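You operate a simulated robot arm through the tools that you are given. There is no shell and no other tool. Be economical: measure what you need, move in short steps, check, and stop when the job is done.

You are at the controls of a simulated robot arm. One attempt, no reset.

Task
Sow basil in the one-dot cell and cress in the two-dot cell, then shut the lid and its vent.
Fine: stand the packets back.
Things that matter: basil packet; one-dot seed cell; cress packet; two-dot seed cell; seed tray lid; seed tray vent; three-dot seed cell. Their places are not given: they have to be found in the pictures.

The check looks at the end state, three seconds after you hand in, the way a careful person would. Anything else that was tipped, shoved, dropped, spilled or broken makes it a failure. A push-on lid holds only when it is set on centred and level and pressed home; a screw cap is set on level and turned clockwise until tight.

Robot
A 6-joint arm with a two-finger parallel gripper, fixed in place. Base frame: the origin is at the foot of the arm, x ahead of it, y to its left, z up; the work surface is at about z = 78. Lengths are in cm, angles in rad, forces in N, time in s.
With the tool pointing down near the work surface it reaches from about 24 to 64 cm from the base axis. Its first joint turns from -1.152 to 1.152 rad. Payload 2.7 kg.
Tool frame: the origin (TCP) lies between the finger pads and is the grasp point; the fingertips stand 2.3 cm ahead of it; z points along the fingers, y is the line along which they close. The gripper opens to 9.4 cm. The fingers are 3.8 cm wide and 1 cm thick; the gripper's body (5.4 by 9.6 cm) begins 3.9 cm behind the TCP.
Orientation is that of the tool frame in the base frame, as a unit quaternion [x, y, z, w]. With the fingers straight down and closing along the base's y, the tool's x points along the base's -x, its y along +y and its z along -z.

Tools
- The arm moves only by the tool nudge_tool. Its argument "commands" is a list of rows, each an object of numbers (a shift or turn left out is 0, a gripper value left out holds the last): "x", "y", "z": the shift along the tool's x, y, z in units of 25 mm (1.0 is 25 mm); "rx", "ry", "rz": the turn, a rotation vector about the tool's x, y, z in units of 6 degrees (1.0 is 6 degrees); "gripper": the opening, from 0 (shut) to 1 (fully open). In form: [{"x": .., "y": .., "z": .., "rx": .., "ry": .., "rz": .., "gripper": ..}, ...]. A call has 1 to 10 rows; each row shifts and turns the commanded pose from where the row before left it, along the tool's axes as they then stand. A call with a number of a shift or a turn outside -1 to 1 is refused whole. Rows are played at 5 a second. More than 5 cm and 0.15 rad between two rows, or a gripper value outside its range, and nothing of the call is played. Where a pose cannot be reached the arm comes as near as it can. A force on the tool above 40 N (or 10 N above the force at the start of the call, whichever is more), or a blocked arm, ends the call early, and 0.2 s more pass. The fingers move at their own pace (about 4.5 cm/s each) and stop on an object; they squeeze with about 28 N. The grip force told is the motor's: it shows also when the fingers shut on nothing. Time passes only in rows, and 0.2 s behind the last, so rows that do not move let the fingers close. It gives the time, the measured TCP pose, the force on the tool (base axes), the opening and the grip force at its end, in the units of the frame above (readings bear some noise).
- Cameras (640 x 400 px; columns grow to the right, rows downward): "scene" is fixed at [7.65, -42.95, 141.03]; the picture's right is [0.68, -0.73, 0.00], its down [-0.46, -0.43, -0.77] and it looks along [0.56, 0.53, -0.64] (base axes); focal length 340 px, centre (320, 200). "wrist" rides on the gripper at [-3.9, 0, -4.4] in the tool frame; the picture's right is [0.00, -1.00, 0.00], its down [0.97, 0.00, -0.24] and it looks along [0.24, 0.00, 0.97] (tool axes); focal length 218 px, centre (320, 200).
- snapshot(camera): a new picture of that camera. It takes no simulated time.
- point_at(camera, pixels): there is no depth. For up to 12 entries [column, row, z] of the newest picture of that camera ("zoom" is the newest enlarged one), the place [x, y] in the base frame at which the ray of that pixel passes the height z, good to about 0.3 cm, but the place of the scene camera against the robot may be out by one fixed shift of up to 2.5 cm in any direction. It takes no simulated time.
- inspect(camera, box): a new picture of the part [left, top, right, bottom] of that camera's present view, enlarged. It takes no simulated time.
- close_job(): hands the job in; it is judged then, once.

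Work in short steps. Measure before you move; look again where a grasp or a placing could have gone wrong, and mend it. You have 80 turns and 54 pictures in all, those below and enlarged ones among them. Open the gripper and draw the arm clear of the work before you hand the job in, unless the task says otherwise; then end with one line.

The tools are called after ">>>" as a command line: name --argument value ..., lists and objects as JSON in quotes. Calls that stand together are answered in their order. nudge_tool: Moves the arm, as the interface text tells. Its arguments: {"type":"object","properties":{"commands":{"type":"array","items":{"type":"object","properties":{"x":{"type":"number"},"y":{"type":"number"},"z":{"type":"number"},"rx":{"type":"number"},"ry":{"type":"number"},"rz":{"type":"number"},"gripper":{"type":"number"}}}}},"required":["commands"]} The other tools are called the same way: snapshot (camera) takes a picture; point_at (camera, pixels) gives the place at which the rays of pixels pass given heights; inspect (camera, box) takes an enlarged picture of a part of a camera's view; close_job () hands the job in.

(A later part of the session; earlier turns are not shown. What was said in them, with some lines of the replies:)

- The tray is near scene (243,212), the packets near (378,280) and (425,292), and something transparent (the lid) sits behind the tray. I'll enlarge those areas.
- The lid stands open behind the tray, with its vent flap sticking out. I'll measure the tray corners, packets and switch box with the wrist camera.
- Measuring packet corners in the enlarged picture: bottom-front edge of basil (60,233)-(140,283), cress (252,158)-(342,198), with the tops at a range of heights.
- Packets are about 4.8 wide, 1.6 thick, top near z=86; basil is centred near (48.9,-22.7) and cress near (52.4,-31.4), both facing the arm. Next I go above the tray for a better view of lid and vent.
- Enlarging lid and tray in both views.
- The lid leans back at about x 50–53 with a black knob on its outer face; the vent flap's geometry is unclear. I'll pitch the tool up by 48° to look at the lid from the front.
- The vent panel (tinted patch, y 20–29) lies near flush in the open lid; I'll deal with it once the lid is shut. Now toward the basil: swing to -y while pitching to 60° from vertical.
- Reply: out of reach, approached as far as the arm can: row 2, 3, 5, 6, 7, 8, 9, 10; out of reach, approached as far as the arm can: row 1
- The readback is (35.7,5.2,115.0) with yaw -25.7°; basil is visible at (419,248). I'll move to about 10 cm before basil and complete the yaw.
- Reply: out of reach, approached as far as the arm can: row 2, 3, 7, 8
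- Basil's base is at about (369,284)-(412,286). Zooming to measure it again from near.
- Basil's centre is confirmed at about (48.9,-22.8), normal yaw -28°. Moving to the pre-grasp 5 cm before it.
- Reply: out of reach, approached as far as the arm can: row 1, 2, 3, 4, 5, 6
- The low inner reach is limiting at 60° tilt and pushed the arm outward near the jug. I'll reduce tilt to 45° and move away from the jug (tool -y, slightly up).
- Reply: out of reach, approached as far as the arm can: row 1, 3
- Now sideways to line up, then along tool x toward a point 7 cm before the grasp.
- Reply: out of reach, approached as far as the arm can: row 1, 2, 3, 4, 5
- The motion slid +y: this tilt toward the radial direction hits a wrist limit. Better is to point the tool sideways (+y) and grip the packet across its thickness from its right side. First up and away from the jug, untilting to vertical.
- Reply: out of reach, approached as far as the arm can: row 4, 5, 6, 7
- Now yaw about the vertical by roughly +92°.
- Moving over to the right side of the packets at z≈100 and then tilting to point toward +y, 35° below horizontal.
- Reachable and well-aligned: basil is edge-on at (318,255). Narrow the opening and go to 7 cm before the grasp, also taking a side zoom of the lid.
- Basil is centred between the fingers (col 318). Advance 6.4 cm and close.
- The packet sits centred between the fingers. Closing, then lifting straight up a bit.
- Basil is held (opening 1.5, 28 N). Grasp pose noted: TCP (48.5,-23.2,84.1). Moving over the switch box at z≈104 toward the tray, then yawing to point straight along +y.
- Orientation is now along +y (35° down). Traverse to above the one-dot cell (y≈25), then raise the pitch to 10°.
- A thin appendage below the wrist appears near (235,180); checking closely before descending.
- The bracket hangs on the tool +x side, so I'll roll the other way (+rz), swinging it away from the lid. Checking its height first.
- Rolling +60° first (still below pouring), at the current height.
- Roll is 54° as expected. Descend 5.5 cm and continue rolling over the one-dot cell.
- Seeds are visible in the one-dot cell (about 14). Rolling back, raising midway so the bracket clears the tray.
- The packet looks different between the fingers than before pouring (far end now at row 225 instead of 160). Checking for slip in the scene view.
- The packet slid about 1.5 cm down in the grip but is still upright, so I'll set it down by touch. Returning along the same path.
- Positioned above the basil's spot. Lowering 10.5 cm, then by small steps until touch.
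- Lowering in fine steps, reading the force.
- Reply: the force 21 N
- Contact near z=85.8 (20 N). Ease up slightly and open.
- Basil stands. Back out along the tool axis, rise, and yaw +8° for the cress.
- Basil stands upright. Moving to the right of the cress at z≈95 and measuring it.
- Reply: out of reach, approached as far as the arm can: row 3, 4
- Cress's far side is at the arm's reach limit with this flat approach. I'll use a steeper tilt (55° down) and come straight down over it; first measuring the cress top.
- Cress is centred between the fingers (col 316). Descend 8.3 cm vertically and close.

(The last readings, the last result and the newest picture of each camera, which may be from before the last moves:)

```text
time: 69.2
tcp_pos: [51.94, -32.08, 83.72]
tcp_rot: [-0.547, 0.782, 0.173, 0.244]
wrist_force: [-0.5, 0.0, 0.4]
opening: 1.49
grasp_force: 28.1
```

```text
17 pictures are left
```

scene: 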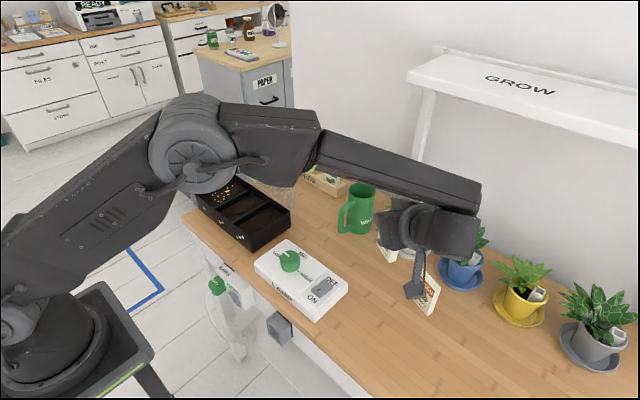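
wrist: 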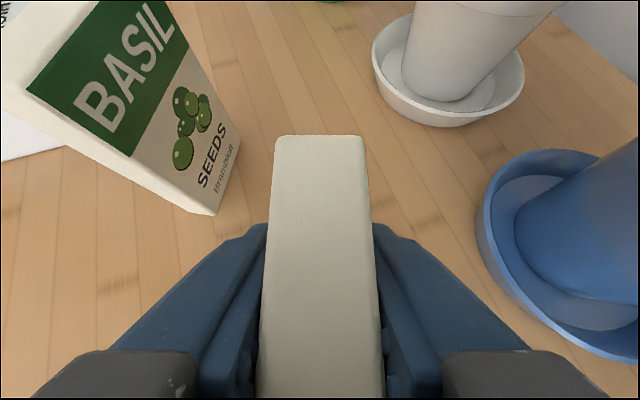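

Cress is held. For a clean pour I want the same 35° grasp as with basil: lift slightly, turn 10°, shift nearer to the base, set it down again, then re-pitch around it.

>>> nudge_tool --commands '[{"x": -0.459, "z": -0.655}, {"rx": 0.478, "rz": 0.683}, {"rx": 0.478, "rz": 0.683}, {"x": 0.162, "y": 0.463, "z": -0.113}, {"x": 0.162, "y": 0.463, "z": -0.113}, {}]'

>>> nudge_tool --commands '[{"x": 0.2, "z": 0.286}, {"x": 0.15, "z": 0.214}, {"x": 0.05, "z": 0.07}, {}]'

```text
time: 70.6
tcp_pos: [52.35, -34.32, 84.95]
tcp_rot: [-0.477, 0.827, 0.151, 0.259]
wrist_force: [-0.7, -0.1, -0.4]
opening: 1.52
grasp_force: 28.2
out of reach, approached as far as the arm can: row 2, 3, 4, 5
```

```text
time: 71.6
tcp_pos: [52.31, -34.33, 83.44]
tcp_rot: [-0.477, 0.826, 0.147, 0.261]
wrist_force: [-3.7, 0.9, 22.0]
opening: 1.56
grasp_force: 27.8
```

The arm was pushed outward there, so that spot is no good for re-gripping. Lift and carry the cress to a free spot near (45,-30), where the 35° pose is known to be reachable.

>>> nudge_tool --commands '[{"x": -0.574, "z": -0.819}, {"x": -0.574, "z": -0.819}, {"x": -0.574, "z": -0.819}, {"x": -0.574, "z": -0.819}, {"x": -0.3, "z": -0.41}, {"y": 0.845, "x": 0.03, "z": -0.02}, {"y": 0.845, "x": 0.03, "z": -0.02}, {"y": 0.845, "x": 0.03, "z": -0.02}, {"y": 0.845, "x": 0.03, "z": -0.02}, {}]'

>>> snapshot --camera "wrist"

```text
time: 73.8
tcp_pos: [44.96, -30.28, 94.53]
tcp_rot: [-0.477, 0.826, 0.15, 0.258]
wrist_force: [0.0, -0.7, -1.6]
opening: 1.52
grasp_force: 27.7
```

```text
16 pictures are left
```

wrist: 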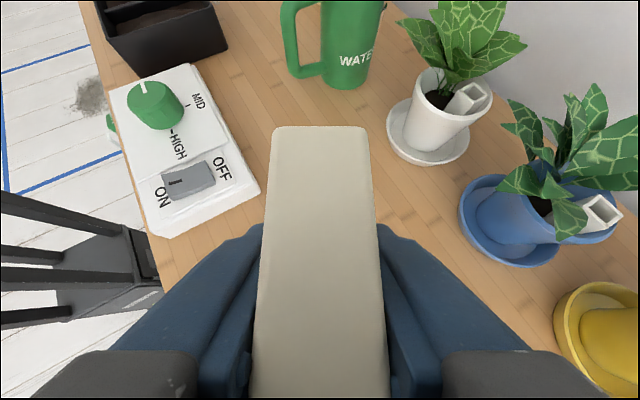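

Lowering here to near touch, then in fine steps.

>>> nudge_tool --commands '[{"x": 0.574, "z": 0.819}, {"x": 0.574, "z": 0.819}, {"x": 0.574, "z": 0.819}, {"x": 0.574, "z": 0.819}, {"x": 0.1, "z": 0.14}, {"x": 0.03, "z": 0.05}, {}]'

```text
time: 75.4
tcp_pos: [44.93, -30.47, 83.82]
tcp_rot: [-0.478, 0.826, 0.15, 0.258]
wrist_force: [-0.3, 0.2, -0.3]
opening: 1.53
grasp_force: 28.0
```

>>> nudge_tool --commands '[{"x": 0.04, "z": 0.06}, {"x": 0.03, "z": 0.05}, {}]'

```text
time: 76.2
tcp_pos: [44.92, -30.32, 83.63]
tcp_rot: [-0.478, 0.826, 0.15, 0.258]
wrist_force: [-0.5, 0.0, -0.7]
opening: 1.49
grasp_force: 28.0
```

A bit further down until contact shows.

>>> nudge_tool --commands '[{"x": 0.03, "z": 0.05}, {"x": 0.03, "z": 0.05}, {}]'

```text
time: 77.0
tcp_pos: [44.78, -30.43, 83.46]
tcp_rot: [-0.477, 0.826, 0.15, 0.259]
wrist_force: [-2.7, 1.2, 14.4]
opening: 1.5
grasp_force: 28.1
```

Contact (14 N). Release, raise 0.6 cm, re-pitch to 35° around the packet, and look.

>>> nudge_tool --commands '[{"gripper": 0.25}, {"gripper": 0.45}, {}, {"x": -0.14, "z": -0.2}, {"ry": -0.84}, {"ry": -0.84}, {"ry": -0.84}, {"ry": -0.84}, {}]'

>>> snapshot --camera "wrist"

```text
time: 79.0
tcp_pos: [44.88, -30.38, 83.91]
tcp_rot: [-0.443, 0.768, 0.231, 0.401]
wrist_force: [0.1, 0.4, -0.8]
opening: 4.21
grasp_force: 0.1
```

```text
15 pictures are left
```

wrist: 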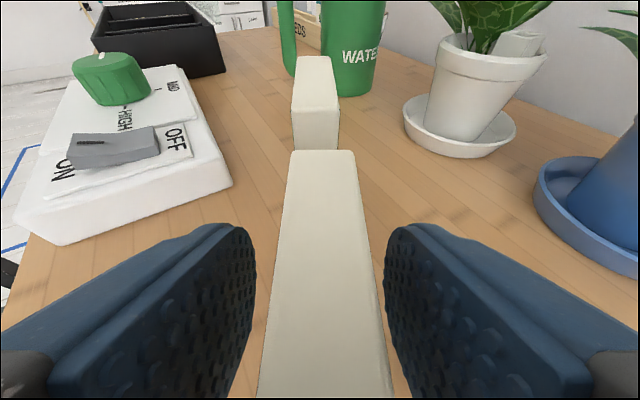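

Good alignment. Grip, lift, traverse and yaw to +y.

>>> nudge_tool --commands '[{"gripper": 0}, {}, {}, {}, {"x": -0.819, "z": -0.574}, {"x": -0.819, "z": -0.574}, {"x": -0.819, "z": -0.574}, {"x": -0.819, "z": -0.574}, {"x": -0.819, "z": -0.574}, {"x": -0.819, "z": -0.574}]'

>>> nudge_tool --commands '[{"x": -0.8325, "y": 0.805, "z": 0.75}, {"x": -0.8325, "y": 0.805, "z": 0.75}, {"x": -0.8325, "y": 0.805, "z": 0.75}, {"x": -0.8325, "y": 0.805, "z": 0.75}, {"x": -0.8325, "y": 0.805, "z": 0.75}, {"x": -0.8325, "y": 0.805, "z": 0.75}, {"x": -0.8325, "y": 0.805, "z": 0.75}, {"x": -0.8325, "y": 0.805, "z": 0.75}, {}]'

>>> nudge_tool --commands '[{"rx": -0.512, "rz": -0.359}, {"rx": -0.512, "rz": -0.359}, {"rx": -0.512, "rz": -0.359}, {"rx": -0.512, "rz": -0.359}, {"rx": -0.512, "rz": -0.359}, {"rx": -0.512, "rz": -0.359}, {"rx": -0.512, "rz": -0.359}, {"rx": -0.512, "rz": -0.359}, {}]'

```text
time: 81.2
tcp_pos: [44.95, -30.38, 98.92]
tcp_rot: [-0.443, 0.769, 0.231, 0.399]
wrist_force: [-0.6, -0.1, -0.4]
opening: 1.52
grasp_force: 27.2
```

```text
time: 83.2
tcp_pos: [42.04, -3.39, 104.01]
tcp_rot: [-0.444, 0.768, 0.231, 0.399]
wrist_force: [0.2, 0.3, -0.3]
opening: 1.53
grasp_force: 28.3
```

```text
time: 85.2
tcp_pos: [41.97, -3.33, 103.91]
tcp_rot: [0.627, -0.627, -0.327, -0.326]
wrist_force: [0.2, 0.4, 1.1]
opening: 1.53
grasp_force: 28.1
```

Move to above the two-dot cell (TCP y≈18.5) and raise the pitch to 10°.

>>> nudge_tool --commands '[{"x": -0.487, "z": 0.99}, {"x": -0.487, "z": 0.99}, {"x": -0.487, "z": 0.99}, {"x": -0.487, "z": 0.99}, {"x": -0.487, "z": 0.99}, {"x": -0.487, "z": 0.99}, {"x": -0.487, "z": 0.99}, {"x": -0.487, "z": 0.99}, {}]'

>>> nudge_tool --commands '[{"ry": -0.83}, {"ry": -0.83}, {"ry": -0.83}, {"ry": -0.83}, {"ry": -0.83}, {}]'

>>> snapshot --camera "wrist"

```text
time: 87.2
tcp_pos: [41.91, 18.47, 100.44]
tcp_rot: [0.627, -0.627, -0.327, -0.326]
wrist_force: [0.3, 0.1, 0.3]
opening: 1.5
grasp_force: 28.1
```

```text
time: 88.6
tcp_pos: [41.9, 18.5, 100.67]
tcp_rot: [-0.542, 0.542, 0.455, 0.454]
wrist_force: [0.2, -0.4, -0.4]
opening: 1.51
grasp_force: 28.1
```

```text
14 pictures are left
```

wrist: 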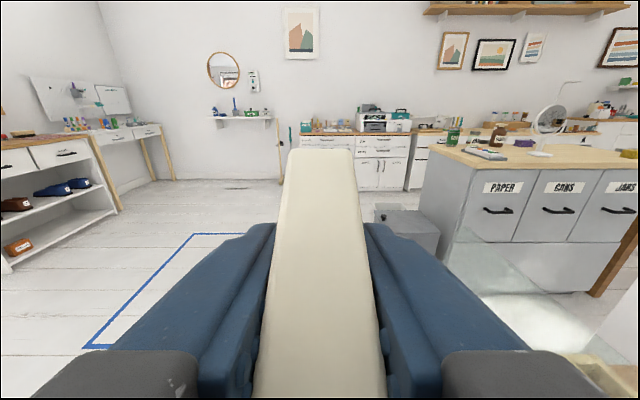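

Held as before. Roll +54°, descend 5.5 cm, then roll to about 126° over the two-dot cell.

>>> nudge_tool --commands '[{"rz": 1}, {"rz": 1}, {"rz": 1}, {"rz": 1}, {"rz": 1}, {"rz": 1}, {"rz": 1}, {"rz": 1}, {"rz": 1}, {}]'

>>> nudge_tool --commands '[{"x": 0.423, "y": -0.586, "z": 0.128}, {"x": 0.423, "y": -0.586, "z": 0.128}, {"x": 0.423, "y": -0.586, "z": 0.128}, {"rz": 1}, {"rz": 1}, {"rz": 1}, {"rz": 1}, {"rz": 1}, {}]'

>>> nudge_tool --commands '[{"rz": 1}, {"rz": 1}, {"rz": 1}, {"rz": 1}, {"rz": 1}, {"rz": 1}, {"rz": 1}, {}]'

>>> inspect --camera "scene" --box '[170, 110, 310, 250]'

```text
time: 90.8
tcp_pos: [41.99, 18.54, 100.55]
tcp_rot: [-0.235, 0.73, 0.611, 0.197]
wrist_force: [0.5, 0.3, -0.3]
opening: 1.51
grasp_force: 28.1
```

```text
time: 92.8
tcp_pos: [41.93, 18.52, 95.18]
tcp_rot: [-0.04, 0.765, 0.642, 0.033]
wrist_force: [0.6, 0.1, -1.1]
opening: 1.54
grasp_force: 28.0
```

```text
time: 94.6
tcp_pos: [41.96, 18.61, 94.94]
tcp_rot: [0.238, 0.729, 0.61, -0.199]
wrist_force: [-1.1, 0.1, -0.3]
opening: 1.54
grasp_force: 27.7
```

```text
2.86 times, centred on (240, 180) of scene
```

zoom: 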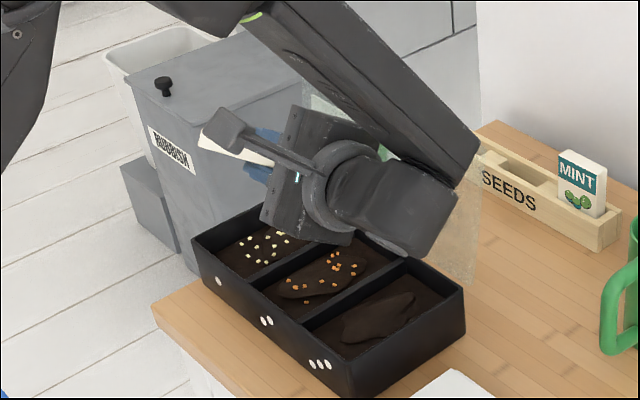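

Orange cress seeds are in the two-dot cell. Rolling back with a midway lift.

>>> nudge_tool --commands '[{"rz": -1}, {"rz": -1}, {"rz": -1}, {"rz": -1}, {"rz": -1}, {"rz": -1}, {"rz": -1}, {"rz": -1}, {"rz": -1}, {"rz": -1}]'

>>> nudge_tool --commands '[{"rz": -1}, {"rz": -1}, {"x": -0.46, "y": 0.64, "z": -0.14}, {"x": -0.46, "y": 0.64, "z": -0.14}, {"x": -0.46, "y": 0.64, "z": -0.14}, {"rz": -1}, {"rz": -1}, {"rz": -1}, {"rz": -1}]'

>>> nudge_tool --commands '[{"rz": -1}, {"rz": -1}, {"rz": -1}, {"rz": -1}, {"rz": -1}, {"ry": 0.83}, {"ry": 0.83}, {"ry": 0.83}, {"ry": 0.83}, {"ry": 0.83}]'

>>> nudge_tool --commands '[{"x": 0.49, "z": -0.95}, {"x": 0.49, "z": -0.95}, {"x": 0.49, "z": -0.95}, {"x": 0.49, "z": -0.95}, {"x": 0.49, "z": -0.95}, {"x": 0.49, "z": -0.95}, {"x": 0.49, "z": -0.95}, {"x": 0.49, "z": -0.95}, {}]'

>>> nudge_tool --commands '[{"rx": 0.512, "rz": 0.359}, {"rx": 0.512, "rz": 0.359}, {"rx": 0.512, "rz": 0.359}, {"rx": 0.512, "rz": 0.359}, {"rx": 0.512, "rz": 0.359}, {"rx": 0.512, "rz": 0.359}, {"rx": 0.512, "rz": 0.359}, {"rx": 0.512, "rz": 0.359}, {}]'

>>> snapshot --camera "wrist"

```text
time: 96.8
tcp_pos: [42.02, 18.58, 94.98]
tcp_rot: [-0.16, 0.75, 0.628, 0.134]
wrist_force: [-0.1, 0.4, 0.0]
opening: 1.53
grasp_force: 28.2
```

```text
time: 98.8
tcp_pos: [41.93, 18.46, 101.02]
tcp_rot: [-0.384, 0.664, 0.556, 0.321]
wrist_force: [-1.2, -0.4, 0.2]
opening: 1.53
grasp_force: 27.6
```

```text
time: 101.0
tcp_pos: [42.0, 18.43, 101.0]
tcp_rot: [-0.627, 0.628, 0.327, 0.326]
wrist_force: [-0.1, -0.2, -0.7]
opening: 1.53
grasp_force: 28.1
```

```text
time: 103.0
tcp_pos: [41.95, -2.62, 103.9]
tcp_rot: [-0.627, 0.627, 0.327, 0.326]
wrist_force: [-0.1, -0.3, -0.4]
opening: 1.52
grasp_force: 28.0
```

```text
time: 105.0
tcp_pos: [41.89, -2.84, 104.03]
tcp_rot: [-0.443, 0.769, 0.231, 0.399]
wrist_force: [-0.1, -0.5, -1.1]
opening: 1.52
grasp_force: 28.0
```

```text
12 pictures are left
```

wrist: 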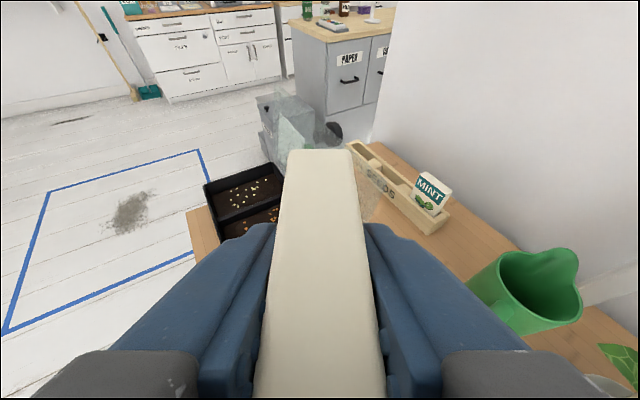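

Cress didn't slip. Back to the intermediate spot to set it down.

>>> nudge_tool --commands '[{"x": 0.8325, "y": -0.805, "z": -0.75}, {"x": 0.8325, "y": -0.805, "z": -0.75}, {"x": 0.8325, "y": -0.805, "z": -0.75}, {"x": 0.8325, "y": -0.805, "z": -0.75}, {"x": 0.8325, "y": -0.805, "z": -0.75}, {"x": 0.8325, "y": -0.805, "z": -0.75}, {"x": 0.8325, "y": -0.805, "z": -0.75}, {"x": 0.8325, "y": -0.805, "z": -0.75}, {}]'

>>> nudge_tool --commands '[{"x": 0.819, "z": 0.574}, {"x": 0.819, "z": 0.574}, {"x": 0.819, "z": 0.574}, {"x": 0.819, "z": 0.574}, {"x": 0.819, "z": 0.574}, {"x": 0.5, "z": 0.35}, {}]'

>>> nudge_tool --commands '[{"x": 0.06, "z": 0.042}, {"x": 0.06, "z": 0.042}, {"x": 0.05, "z": 0.035}, {}]'

```text
time: 107.0
tcp_pos: [44.94, -29.68, 98.89]
tcp_rot: [-0.444, 0.768, 0.231, 0.399]
wrist_force: [0.0, 0.6, -0.9]
opening: 1.5
grasp_force: 28.0
```

```text
time: 108.6
tcp_pos: [44.97, -29.67, 84.9]
tcp_rot: [-0.444, 0.768, 0.231, 0.4]
wrist_force: [0.4, 0.2, 0.2]
opening: 1.52
grasp_force: 28.4
```

```text
time: 109.6
tcp_pos: [45.01, -29.71, 84.32]
tcp_rot: [-0.443, 0.769, 0.23, 0.399]
wrist_force: [-0.1, 0.0, -0.7]
opening: 1.53
grasp_force: 28.4
```

>>> nudge_tool --commands '[{"x": 0.06, "z": 0.042}, {"x": 0.05, "z": 0.035}, {}]'

>>> nudge_tool --commands '[{"x": 0.04, "z": 0.028}, {}]'

```text
time: 110.4
tcp_pos: [44.95, -29.74, 83.99]
tcp_rot: [-0.443, 0.768, 0.232, 0.4]
wrist_force: [-0.2, 0.8, -0.4]
opening: 1.52
grasp_force: 28.0
```

```text
time: 111.0
tcp_pos: [44.81, -29.63, 83.97]
tcp_rot: [-0.443, 0.769, 0.23, 0.4]
wrist_force: [-0.7, 1.0, 2.9]
opening: 1.52
grasp_force: 28.1
```

Touching. Release, pitch back to 55°, and re-grip.

>>> nudge_tool --commands '[{"gripper": 0.25}, {"gripper": 0.45}, {}, {"ry": 0.84}, {"ry": 0.84}, {"ry": 0.84}, {"ry": 0.84}, {}]'

>>> snapshot --camera "wrist"

```text
time: 112.8
tcp_pos: [44.84, -29.66, 83.91]
tcp_rot: [-0.477, 0.827, 0.15, 0.258]
wrist_force: [0.3, -0.4, -0.6]
opening: 4.23
grasp_force: 0.1
```

```text
11 pictures are left
```

wrist: 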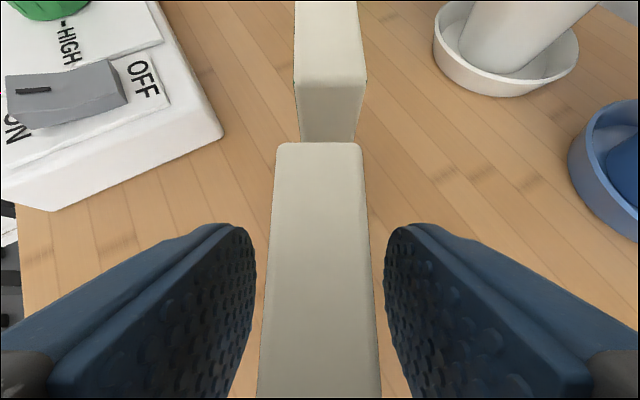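

Grip, lift, yaw +10°, and carry it to its original spot at z≈92.

>>> nudge_tool --commands '[{"gripper": 0}, {}, {}, {}, {"x": -0.574, "z": -0.819}, {"x": -0.574, "z": -0.819}, {"x": -0.574, "z": -0.819}, {"x": -0.574, "z": -0.819}, {"x": -0.23, "z": -0.33}, {}]'

>>> nudge_tool --commands '[{"rx": -0.478, "rz": -0.683}, {"rx": -0.478, "rz": -0.683}, {"x": 0.15, "y": -0.76, "z": 0.25}, {"x": 0.15, "y": -0.76, "z": 0.25}, {"x": 0.15, "y": -0.76, "z": 0.25}, {"x": 0.15, "y": -0.76, "z": 0.25}, {}]'

```text
time: 115.0
tcp_pos: [44.97, -29.74, 94.91]
tcp_rot: [-0.477, 0.826, 0.15, 0.259]
wrist_force: [-0.1, -0.5, -0.6]
opening: 1.51
grasp_force: 28.0
```

```text
time: 116.6
tcp_pos: [52.15, -31.95, 92.07]
tcp_rot: [-0.547, 0.782, 0.173, 0.245]
wrist_force: [0.1, -0.3, -0.3]
opening: 1.51
grasp_force: 28.2
```

Exactly on target. Lower 8 cm, then touch down gently.

>>> nudge_tool --commands '[{"x": 0.45, "z": 0.64}, {"x": 0.45, "z": 0.64}, {"x": 0.45, "z": 0.64}, {"x": 0.42, "z": 0.6}, {"x": 0.05, "z": 0.07}, {}]'

>>> nudge_tool --commands '[{"x": 0.03, "z": 0.04}, {}]'

>>> nudge_tool --commands '[{"x": 0.03, "z": 0.04}, {}]'

```text
time: 118.0
tcp_pos: [51.99, -32.07, 83.98]
tcp_rot: [-0.547, 0.782, 0.172, 0.245]
wrist_force: [0.4, 1.0, 0.9]
opening: 1.51
grasp_force: 28.0
```

```text
time: 118.6
tcp_pos: [52.02, -32.08, 83.91]
tcp_rot: [-0.547, 0.782, 0.172, 0.245]
wrist_force: [0.4, 0.2, 0.2]
opening: 1.5
grasp_force: 28.3
```

```text
time: 119.2
tcp_pos: [52.09, -32.07, 83.9]
tcp_rot: [-0.548, 0.781, 0.172, 0.245]
wrist_force: [-0.2, 1.8, 5.9]
opening: 1.53
grasp_force: 27.7
```

Contact. Release, rise straight up, and look.

>>> nudge_tool --commands '[{"gripper": 0.25}, {"gripper": 0.5}, {}, {}, {"x": -0.574, "z": -0.819}, {"x": -0.574, "z": -0.819}, {"x": -0.574, "z": -0.819}, {"x": -0.574, "z": -0.819}, {"x": -0.574, "z": -0.819}, {}]'

>>> snapshot --camera "wrist"

```text
time: 121.4
tcp_pos: [52.19, -32.15, 96.41]
tcp_rot: [-0.547, 0.782, 0.171, 0.245]
wrist_force: [-0.1, 0.4, 0.0]
opening: 4.71
grasp_force: 0.0
```

```text
10 pictures are left
```

wrist: 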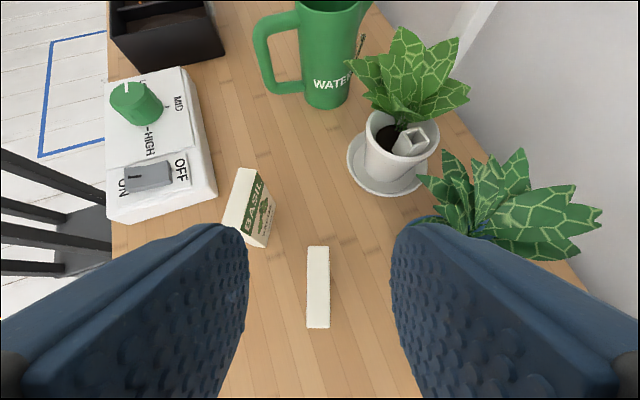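

Both packets stand. Next the lid: raise, turn the tool vertical with yaw 90° (fingers closing along x, bracket toward -y).

>>> nudge_tool --commands '[{"x": -0.574, "z": -0.819}, {"x": -0.574, "z": -0.819}, {"x": -0.574, "z": -0.819}, {"x": -0.574, "z": -0.819}, {"x": -0.574, "z": -0.819}, {"x": -0.574, "z": -0.819}, {"ry": 0.97}, {"ry": 0.97}, {"ry": 0.97}, {"ry": 0.97}]'

>>> nudge_tool --commands '[{"ry": 0.97}, {"ry": 0.97}, {"rz": -0.83}, {"rz": -0.83}, {"rz": -0.83}, {"rz": -0.83}, {}]'

```text
time: 123.6
tcp_pos: [49.09, -31.59, 109.68]
tcp_rot: [-0.57, 0.815, 0.056, 0.081]
wrist_force: [1.1, -0.5, 0.8]
opening: 4.71
grasp_force: 0.1
out of reach, approached as far as the arm can: row 1, 2, 3, 4, 6
```

```text
time: 125.2
tcp_pos: [48.9, -31.68, 109.81]
tcp_rot: [0.708, -0.707, 0.0, 0.001]
wrist_force: [-1.2, -0.5, 0.2]
opening: 4.69
grasp_force: 0.0
```

Vertical. Traverse to behind the lid's right part: (60, 8.5), closing the fingers.

>>> nudge_tool --commands '[{"x": -1, "y": -0.2, "gripper": 0}, {"x": -1, "y": -0.2}, {"x": -1, "y": -0.2}, {"x": -1, "y": -0.2}, {"x": -1, "y": -0.2}, {"x": -1, "y": -0.2}, {"x": -1, "y": -0.2}, {"x": -1, "y": -0.2}, {"x": -1, "y": -0.2}, {"x": -1, "y": -0.2}]'

>>> nudge_tool --commands '[{"x": -1, "y": -0.4}, {"x": -1, "y": -0.4}, {"x": -1, "y": -0.4}, {"x": -1, "y": -0.4}, {"x": -1, "y": -0.4}, {"x": -1, "y": -0.4}, {}]'

>>> snapshot --camera "wrist"

```text
time: 127.4
tcp_pos: [53.81, -6.58, 109.4]
tcp_rot: [-0.706, 0.708, 0.0, -0.001]
wrist_force: [0.9, 0.6, -0.1]
opening: 0.0
grasp_force: 28.3
```

```text
time: 129.0
tcp_pos: [59.82, 8.56, 109.57]
tcp_rot: [-0.707, 0.708, 0.0, -0.002]
wrist_force: [0.1, 0.2, 0.7]
opening: 0.02
grasp_force: 27.8
```

```text
9 pictures are left
```

wrist: 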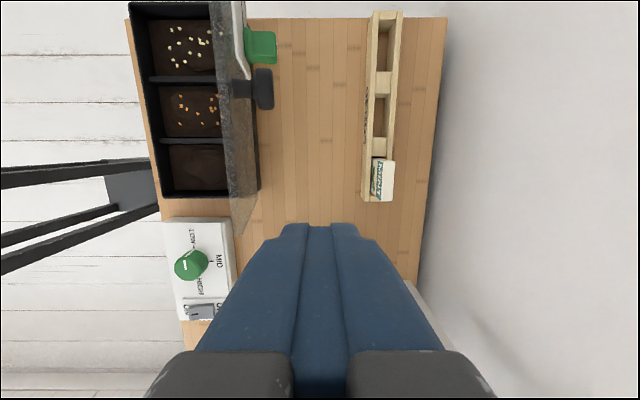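

Good edge-on view of lid, knob (262,88) and green vent tab (260,45). Zooming once.

>>> inspect --camera "wrist" --box '[180, 0, 320, 210]'

>>> point_at --camera "wrist" --pixels '[[233, 227, 97], [246, 226, 84], [228, 180, 97], [257, 188, 84], [264, 88, 95], [262, 45, 90], [243, 60, 92], [228, 110, 97], [272, 88, 93]]'

```text
1.90 times, centred on (250, 105) of wrist
```

zoom: 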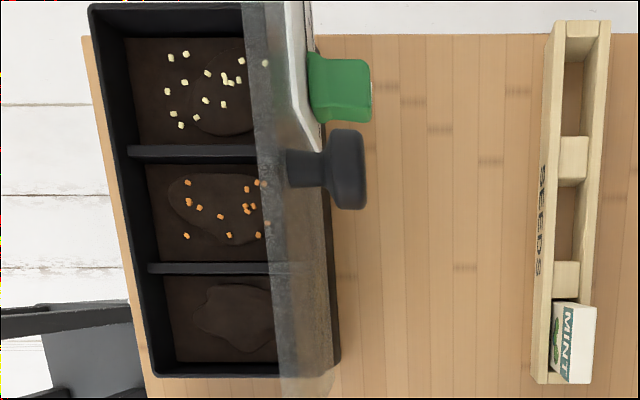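

```text
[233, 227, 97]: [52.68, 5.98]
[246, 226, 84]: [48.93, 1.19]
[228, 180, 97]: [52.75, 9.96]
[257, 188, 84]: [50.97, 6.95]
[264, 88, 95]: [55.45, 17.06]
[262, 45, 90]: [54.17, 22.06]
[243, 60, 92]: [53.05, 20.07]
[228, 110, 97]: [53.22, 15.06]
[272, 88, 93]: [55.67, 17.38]
```

Descend behind the lid to z≈94.6 and approach it.

>>> nudge_tool --commands '[{"z": 1}, {"z": 1}, {"z": 1}, {"z": 1}, {"z": 1}, {"z": 1}, {"y": 0.7}, {"y": 0.7}, {"y": 0.7}, {}]'

>>> nudge_tool --commands '[{"y": 0.4}, {"y": 0.4}, {"y": 0.4}, {"y": 0.4}, {}]'

>>> snapshot --camera "wrist"

```text
time: 131.2
tcp_pos: [54.72, 8.33, 94.77]
tcp_rot: [-0.706, 0.708, -0.001, -0.002]
wrist_force: [-0.7, -0.2, 0.1]
opening: 0.0
grasp_force: 27.7
```

```text
time: 132.4
tcp_pos: [50.72, 8.43, 94.8]
tcp_rot: [-0.706, 0.708, 0.0, -0.001]
wrist_force: [0.4, -0.3, -0.2]
opening: 0.01
grasp_force: 27.7
```

```text
7 pictures are left
```

wrist: 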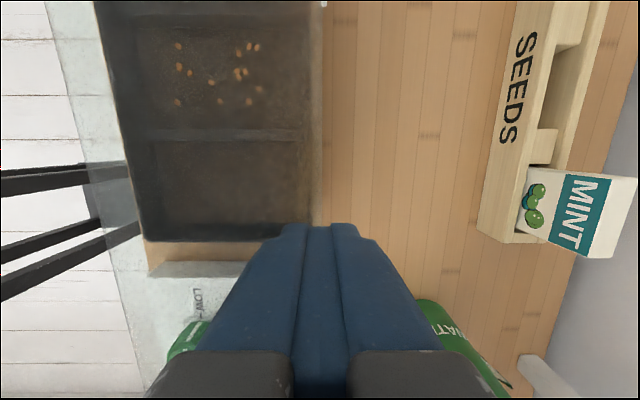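

The lid has swung past vertical and appears to be on its way down. Lift the tool and let time pass, then view.

>>> nudge_tool --commands '[{"z": -1}, {"z": -1}, {"z": -1}, {"z": -1}, {}, {}, {}, {}]'

>>> inspect --camera "wrist" --box '[0, 0, 480, 300]'

```text
time: 134.2
tcp_pos: [50.92, 8.41, 104.59]
tcp_rot: [-0.706, 0.709, 0.0, -0.002]
wrist_force: [-1.2, 0.1, -0.3]
opening: 0.0
grasp_force: 28.3
```

```text
1.33 times, centred on (240, 150) of wrist
```

zoom: 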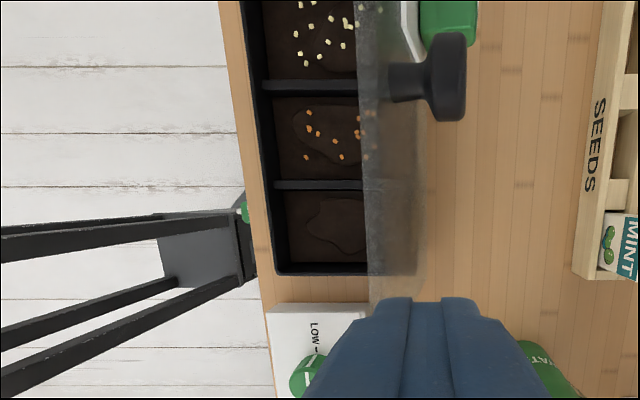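

The lid only reached vertical and fell back to its rest. I'll straddle its top edge with slightly opened fingers so the front finger can carry it down under control: first place the fingers over the edge at x≈52.5.

>>> nudge_tool --commands '[{"y": -0.64, "gripper": 0.36}, {}, {}, {"z": 0.97}, {"z": 0.97}, {"z": 0.97}, {}]'

>>> inspect --camera "wrist" --box '[120, 100, 440, 300]'

```text
time: 135.8
tcp_pos: [52.35, 8.36, 97.37]
tcp_rot: [-0.707, 0.708, -0.001, -0.002]
wrist_force: [0.0, 0.3, 0.4]
opening: 3.38
grasp_force: 0.0
```

```text
2.00 times, centred on (280, 200) of wrist
```

zoom: 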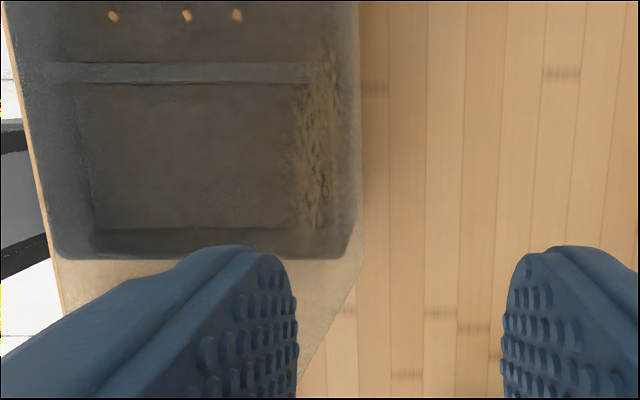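

The lid edge lies between the fingers with no force. Push it forward past vertical slowly.

>>> nudge_tool --commands '[{"y": 0.4}, {"y": 0.4}, {"y": 0.4}, {"y": 0.4}, {"y": 0.35, "z": 0.06}, {"y": 0.35, "z": 0.06}, {}, {}]'

>>> nudge_tool --commands '[{"y": 0.2, "z": 0.3}, {"y": 0.3, "z": 0.25}, {"y": 0.3, "z": 0.25}, {"y": 0.3, "z": 0.3}, {"y": 0.3, "z": 0.3}, {}]'

>>> snapshot --camera "wrist"

```text
time: 137.6
tcp_pos: [46.55, 8.41, 97.05]
tcp_rot: [-0.706, 0.708, 0.0, -0.002]
wrist_force: [0.5, 0.8, 0.9]
opening: 3.38
grasp_force: 0.1
```

```text
time: 139.0
tcp_pos: [43.1, 8.47, 93.58]
tcp_rot: [-0.707, 0.707, 0.0, -0.001]
wrist_force: [-0.9, 0.0, 0.1]
opening: 3.37
grasp_force: 0.1
```

```text
4 pictures are left
```

wrist: 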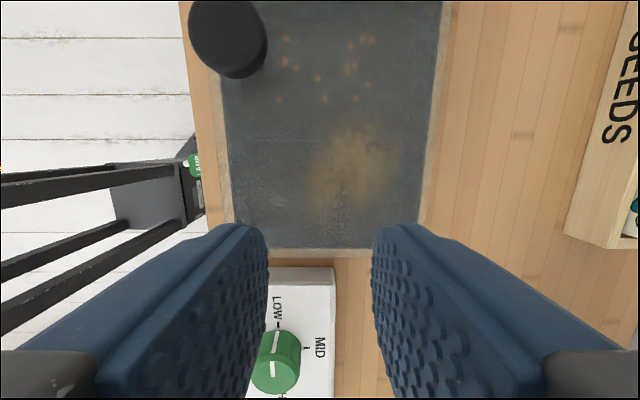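

The knob now faces up at about (39,17), i.e. the lid is down. Raise and move to look at the vent from above.

>>> nudge_tool --commands '[{"z": -1}, {"z": -1}, {"z": -1}, {"z": -1}, {"x": -0.9, "gripper": 0}, {"x": -0.9}, {"x": -0.9}, {"x": -0.9}, {"x": -0.9}, {"x": -0.9}]'

>>> inspect --camera "wrist" --box '[160, 0, 480, 200]'

```text
time: 141.2
tcp_pos: [43.15, 21.8, 103.44]
tcp_rot: [-0.706, 0.708, 0.001, -0.001]
wrist_force: [0.1, 0.4, 0.5]
opening: 0.01
grasp_force: 27.9
```

```text
2.00 times, centred on (320, 100) of wrist
```

zoom: 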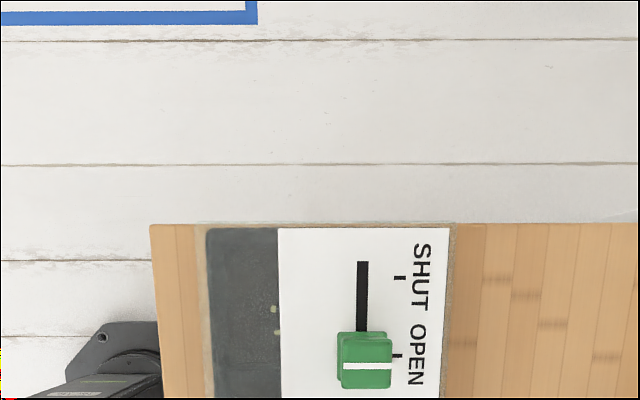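

The vent is a slider: green knob at OPEN, to be slid toward +y to the SHUT tick. Measuring.

>>> point_at --camera "zoom" --pixels '[[400, 277, 85], [397, 355, 85], [362, 261, 85], [362, 333, 85], [367, 366, 87.5], [342, 388, 87.5], [391, 388, 87.5], [365, 334, 87.5], [205, 230, 85], [450, 228, 85]]'

```text
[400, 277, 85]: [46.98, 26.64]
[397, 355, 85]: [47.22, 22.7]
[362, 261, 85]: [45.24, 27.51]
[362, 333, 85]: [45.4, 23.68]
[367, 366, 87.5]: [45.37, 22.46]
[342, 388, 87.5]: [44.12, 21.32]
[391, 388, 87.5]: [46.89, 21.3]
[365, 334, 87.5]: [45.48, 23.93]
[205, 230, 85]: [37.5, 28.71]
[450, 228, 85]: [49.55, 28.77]
```

Knob centre (45.4,22.6), SHUT at y≈26.6: a 4 cm slide. I'll straddle the slider knob along x, descend to it and grip.

>>> nudge_tool --commands '[{"y": -0.46, "x": -0.16, "gripper": 0.55}, {"y": -0.46, "x": -0.16}, {}, {"z": 1}, {"z": 1}, {"z": 1}, {"z": 1}, {"z": 1}, {"z": 0.8}, {}]'

>>> nudge_tool --commands '[{"z": 0.16}, {"gripper": 0}, {}, {}, {}, {}]'

```text
time: 143.4
tcp_pos: [45.4, 22.68, 89.1]
tcp_rot: [-0.706, 0.708, 0.0, -0.001]
wrist_force: [0.0, -0.3, -0.5]
opening: 5.18
grasp_force: 0.1
```

```text
time: 144.8
tcp_pos: [45.23, 22.64, 88.77]
tcp_rot: [-0.706, 0.708, 0.0, -0.002]
wrist_force: [-7.8, -0.5, 2.1]
opening: 2.39
grasp_force: 44.8
```

The slider knob is gripped (2.4 cm). Slide 4 cm toward +y.

>>> nudge_tool --commands '[{"x": -0.32, "y": 0.03}, {"x": -0.32}, {"x": -0.32}, {"x": -0.32}, {"x": -0.32}, {}]'

```text
time: 146.2
tcp_pos: [45.34, 26.73, 88.76]
tcp_rot: [-0.707, 0.707, 0.001, -0.002]
wrist_force: [-10.6, -4.1, 1.8]
opening: 2.37
grasp_force: 44.9
```

Add a small extra push to reach the stop, then release, rise and look.

>>> nudge_tool --commands '[{"x": -0.1}, {}, {"gripper": 0.55}, {}, {"z": -1}, {"z": -1}, {"z": -1}, {"z": -1}, {"z": -1}, {"z": -1}]'

>>> inspect --camera "wrist" --box '[140, 50, 500, 275]'

```text
time: 148.4
tcp_pos: [45.38, 26.92, 103.77]
tcp_rot: [-0.707, 0.707, 0.001, -0.001]
wrist_force: [-0.3, -0.4, -0.9]
opening: 5.16
grasp_force: 0.0
```

```text
1.78 times, centred on (320, 162) of wrist
```

zoom: 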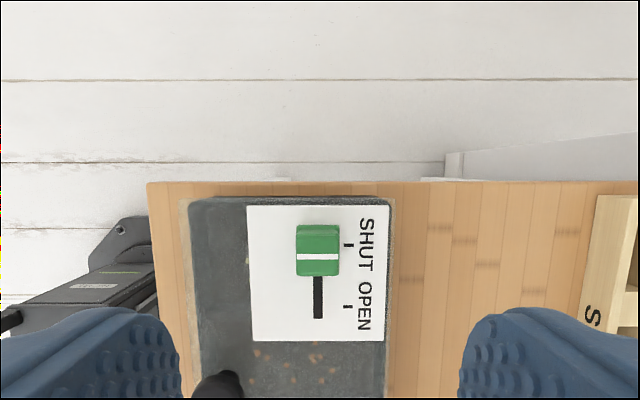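

Checking the slider line against the SHUT tick.

>>> point_at --camera "zoom" --pixels '[[318, 257, 87.5], [348, 245, 85], [348, 306, 85], [318, 257, 87], [318, 319, 85], [318, 226, 87.5]]'

>>> nudge_tool --commands '[{"x": 1, "y": 0.3, "gripper": 0}, {"x": 1, "y": 0.6}, {"x": 1, "y": 0.6}, {"x": 0.9, "y": 0.6}, {"y": 0.4}, {}]'

```text
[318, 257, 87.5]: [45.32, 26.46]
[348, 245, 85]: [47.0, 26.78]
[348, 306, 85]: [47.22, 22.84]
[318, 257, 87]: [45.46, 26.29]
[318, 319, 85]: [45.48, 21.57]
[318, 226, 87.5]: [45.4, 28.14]
```

```text
time: 149.8
tcp_pos: [39.01, 17.13, 103.86]
tcp_rot: [-0.706, 0.708, 0.001, -0.001]
wrist_force: [0.0, -0.9, 0.4]
opening: 0.0
grasp_force: 28.0
```

Slider matches the SHUT tick (same offset as at OPEN). Now a gentle press on the lid knob from above to make sure it is fully down.

>>> nudge_tool --commands '[{"z": 1}, {"z": 1}, {"z": 1}, {"z": 1}, {}]'

>>> nudge_tool --commands '[{"z": 0.15}, {"z": 0.15}, {"z": 0.15}, {"z": 0.15}, {}]'

>>> nudge_tool --commands '[{"z": 0.12}, {"z": 0.12}, {"z": 0.12}, {}]'

```text
time: 151.0
tcp_pos: [39.05, 17.3, 93.69]
tcp_rot: [-0.706, 0.708, 0.001, -0.002]
wrist_force: [-0.8, -1.0, -0.3]
opening: 0.0
grasp_force: 28.2
```

```text
time: 152.2
tcp_pos: [39.11, 17.25, 92.22]
tcp_rot: [-0.706, 0.708, 0.0, -0.002]
wrist_force: [0.5, -0.6, -0.6]
opening: 0.0
grasp_force: 28.1
```

```text
time: 153.2
tcp_pos: [39.09, 17.27, 91.22]
tcp_rot: [-0.706, 0.708, 0.001, -0.002]
wrist_force: [0.1, -0.3, 0.4]
opening: 0.02
grasp_force: 28.3
```

>>> nudge_tool --commands '[{"z": 0.08}, {"z": 0.08}, {"z": 0.08}, {}]'

>>> nudge_tool --commands '[{"z": 0.06}, {"z": 0.06}, {}]'

```text
time: 154.2
tcp_pos: [39.12, 17.14, 90.78]
tcp_rot: [-0.706, 0.708, 0.0, -0.001]
wrist_force: [-0.3, -0.8, 0.1]
opening: 0.0
grasp_force: 27.7
```

```text
time: 155.0
tcp_pos: [39.05, 17.25, 90.44]
tcp_rot: [-0.706, 0.708, 0.0, -0.001]
wrist_force: [-0.2, 0.0, -0.1]
opening: 0.0
grasp_force: 28.0
```

Still no contact at tip z≈88.1; a few more small steps.

>>> nudge_tool --commands '[{"z": 0.06}, {"z": 0.06}, {"z": 0.06}, {}]'

>>> nudge_tool --commands '[{"z": 0.06}, {"z": 0.06}, {"z": 0.06}, {}]'

```text
time: 156.0
tcp_pos: [38.99, 17.26, 89.86]
tcp_rot: [-0.707, 0.708, 0.001, -0.001]
wrist_force: [-1.2, 1.1, 4.2]
opening: 0.01
grasp_force: 28.4
```

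```text
time: 156.8
tcp_pos: [39.09, 17.36, 89.82]
tcp_rot: [-0.707, 0.707, -0.001, 0.001]
wrist_force: [-1.9, -1.2, 9.9]
opening: 0.0
grasp_force: 28.5
stopped in row 3: the force on the tool passed its limit (the readings are from after the stop); the commanded pose is now the measured one
```

Solid contact: the lid is fully home. Rise, open, draw clear toward -x/up, and take a last scene picture.

>>> nudge_tool --commands '[{"z": -0.5}, {"z": -1}, {"z": -1}, {"z": -1}, {"z": -1}, {"z": -1}, {"z": -1, "gripper": 1}, {"z": -1, "y": 0.6}, {"z": -1, "y": 0.6}, {}]'

>>> snapshot --camera "scene"

```text
time: 159.0
tcp_pos: [36.2, 17.4, 110.9]
tcp_rot: [-0.707, 0.707, 0.0, 0.001]
wrist_force: [-0.2, -0.4, 0.1]
opening: 8.67
grasp_force: 0.0
```

```text
1 pictures are left
```

scene: 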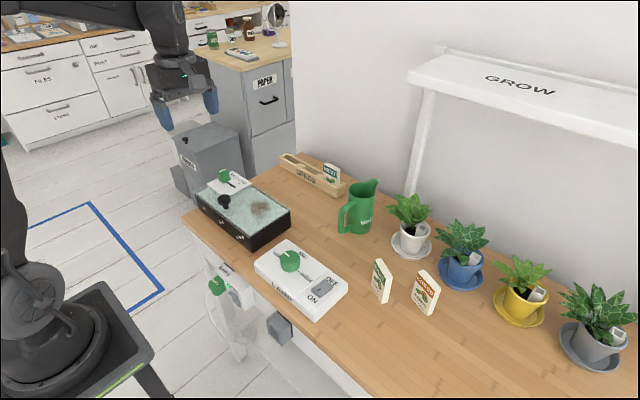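

The scene shows the lid shut, the vent slider at SHUT and both packets standing at their places (378,280) and (425,292), with the arm clear and the gripper open. Handing in.

>>> close_job

```text
The job is handed in.
```

I sowed basil in the one-dot cell and cress in the two-dot cell, shut the lid, slid the vent to SHUT, and stood both packets upright about where they were.
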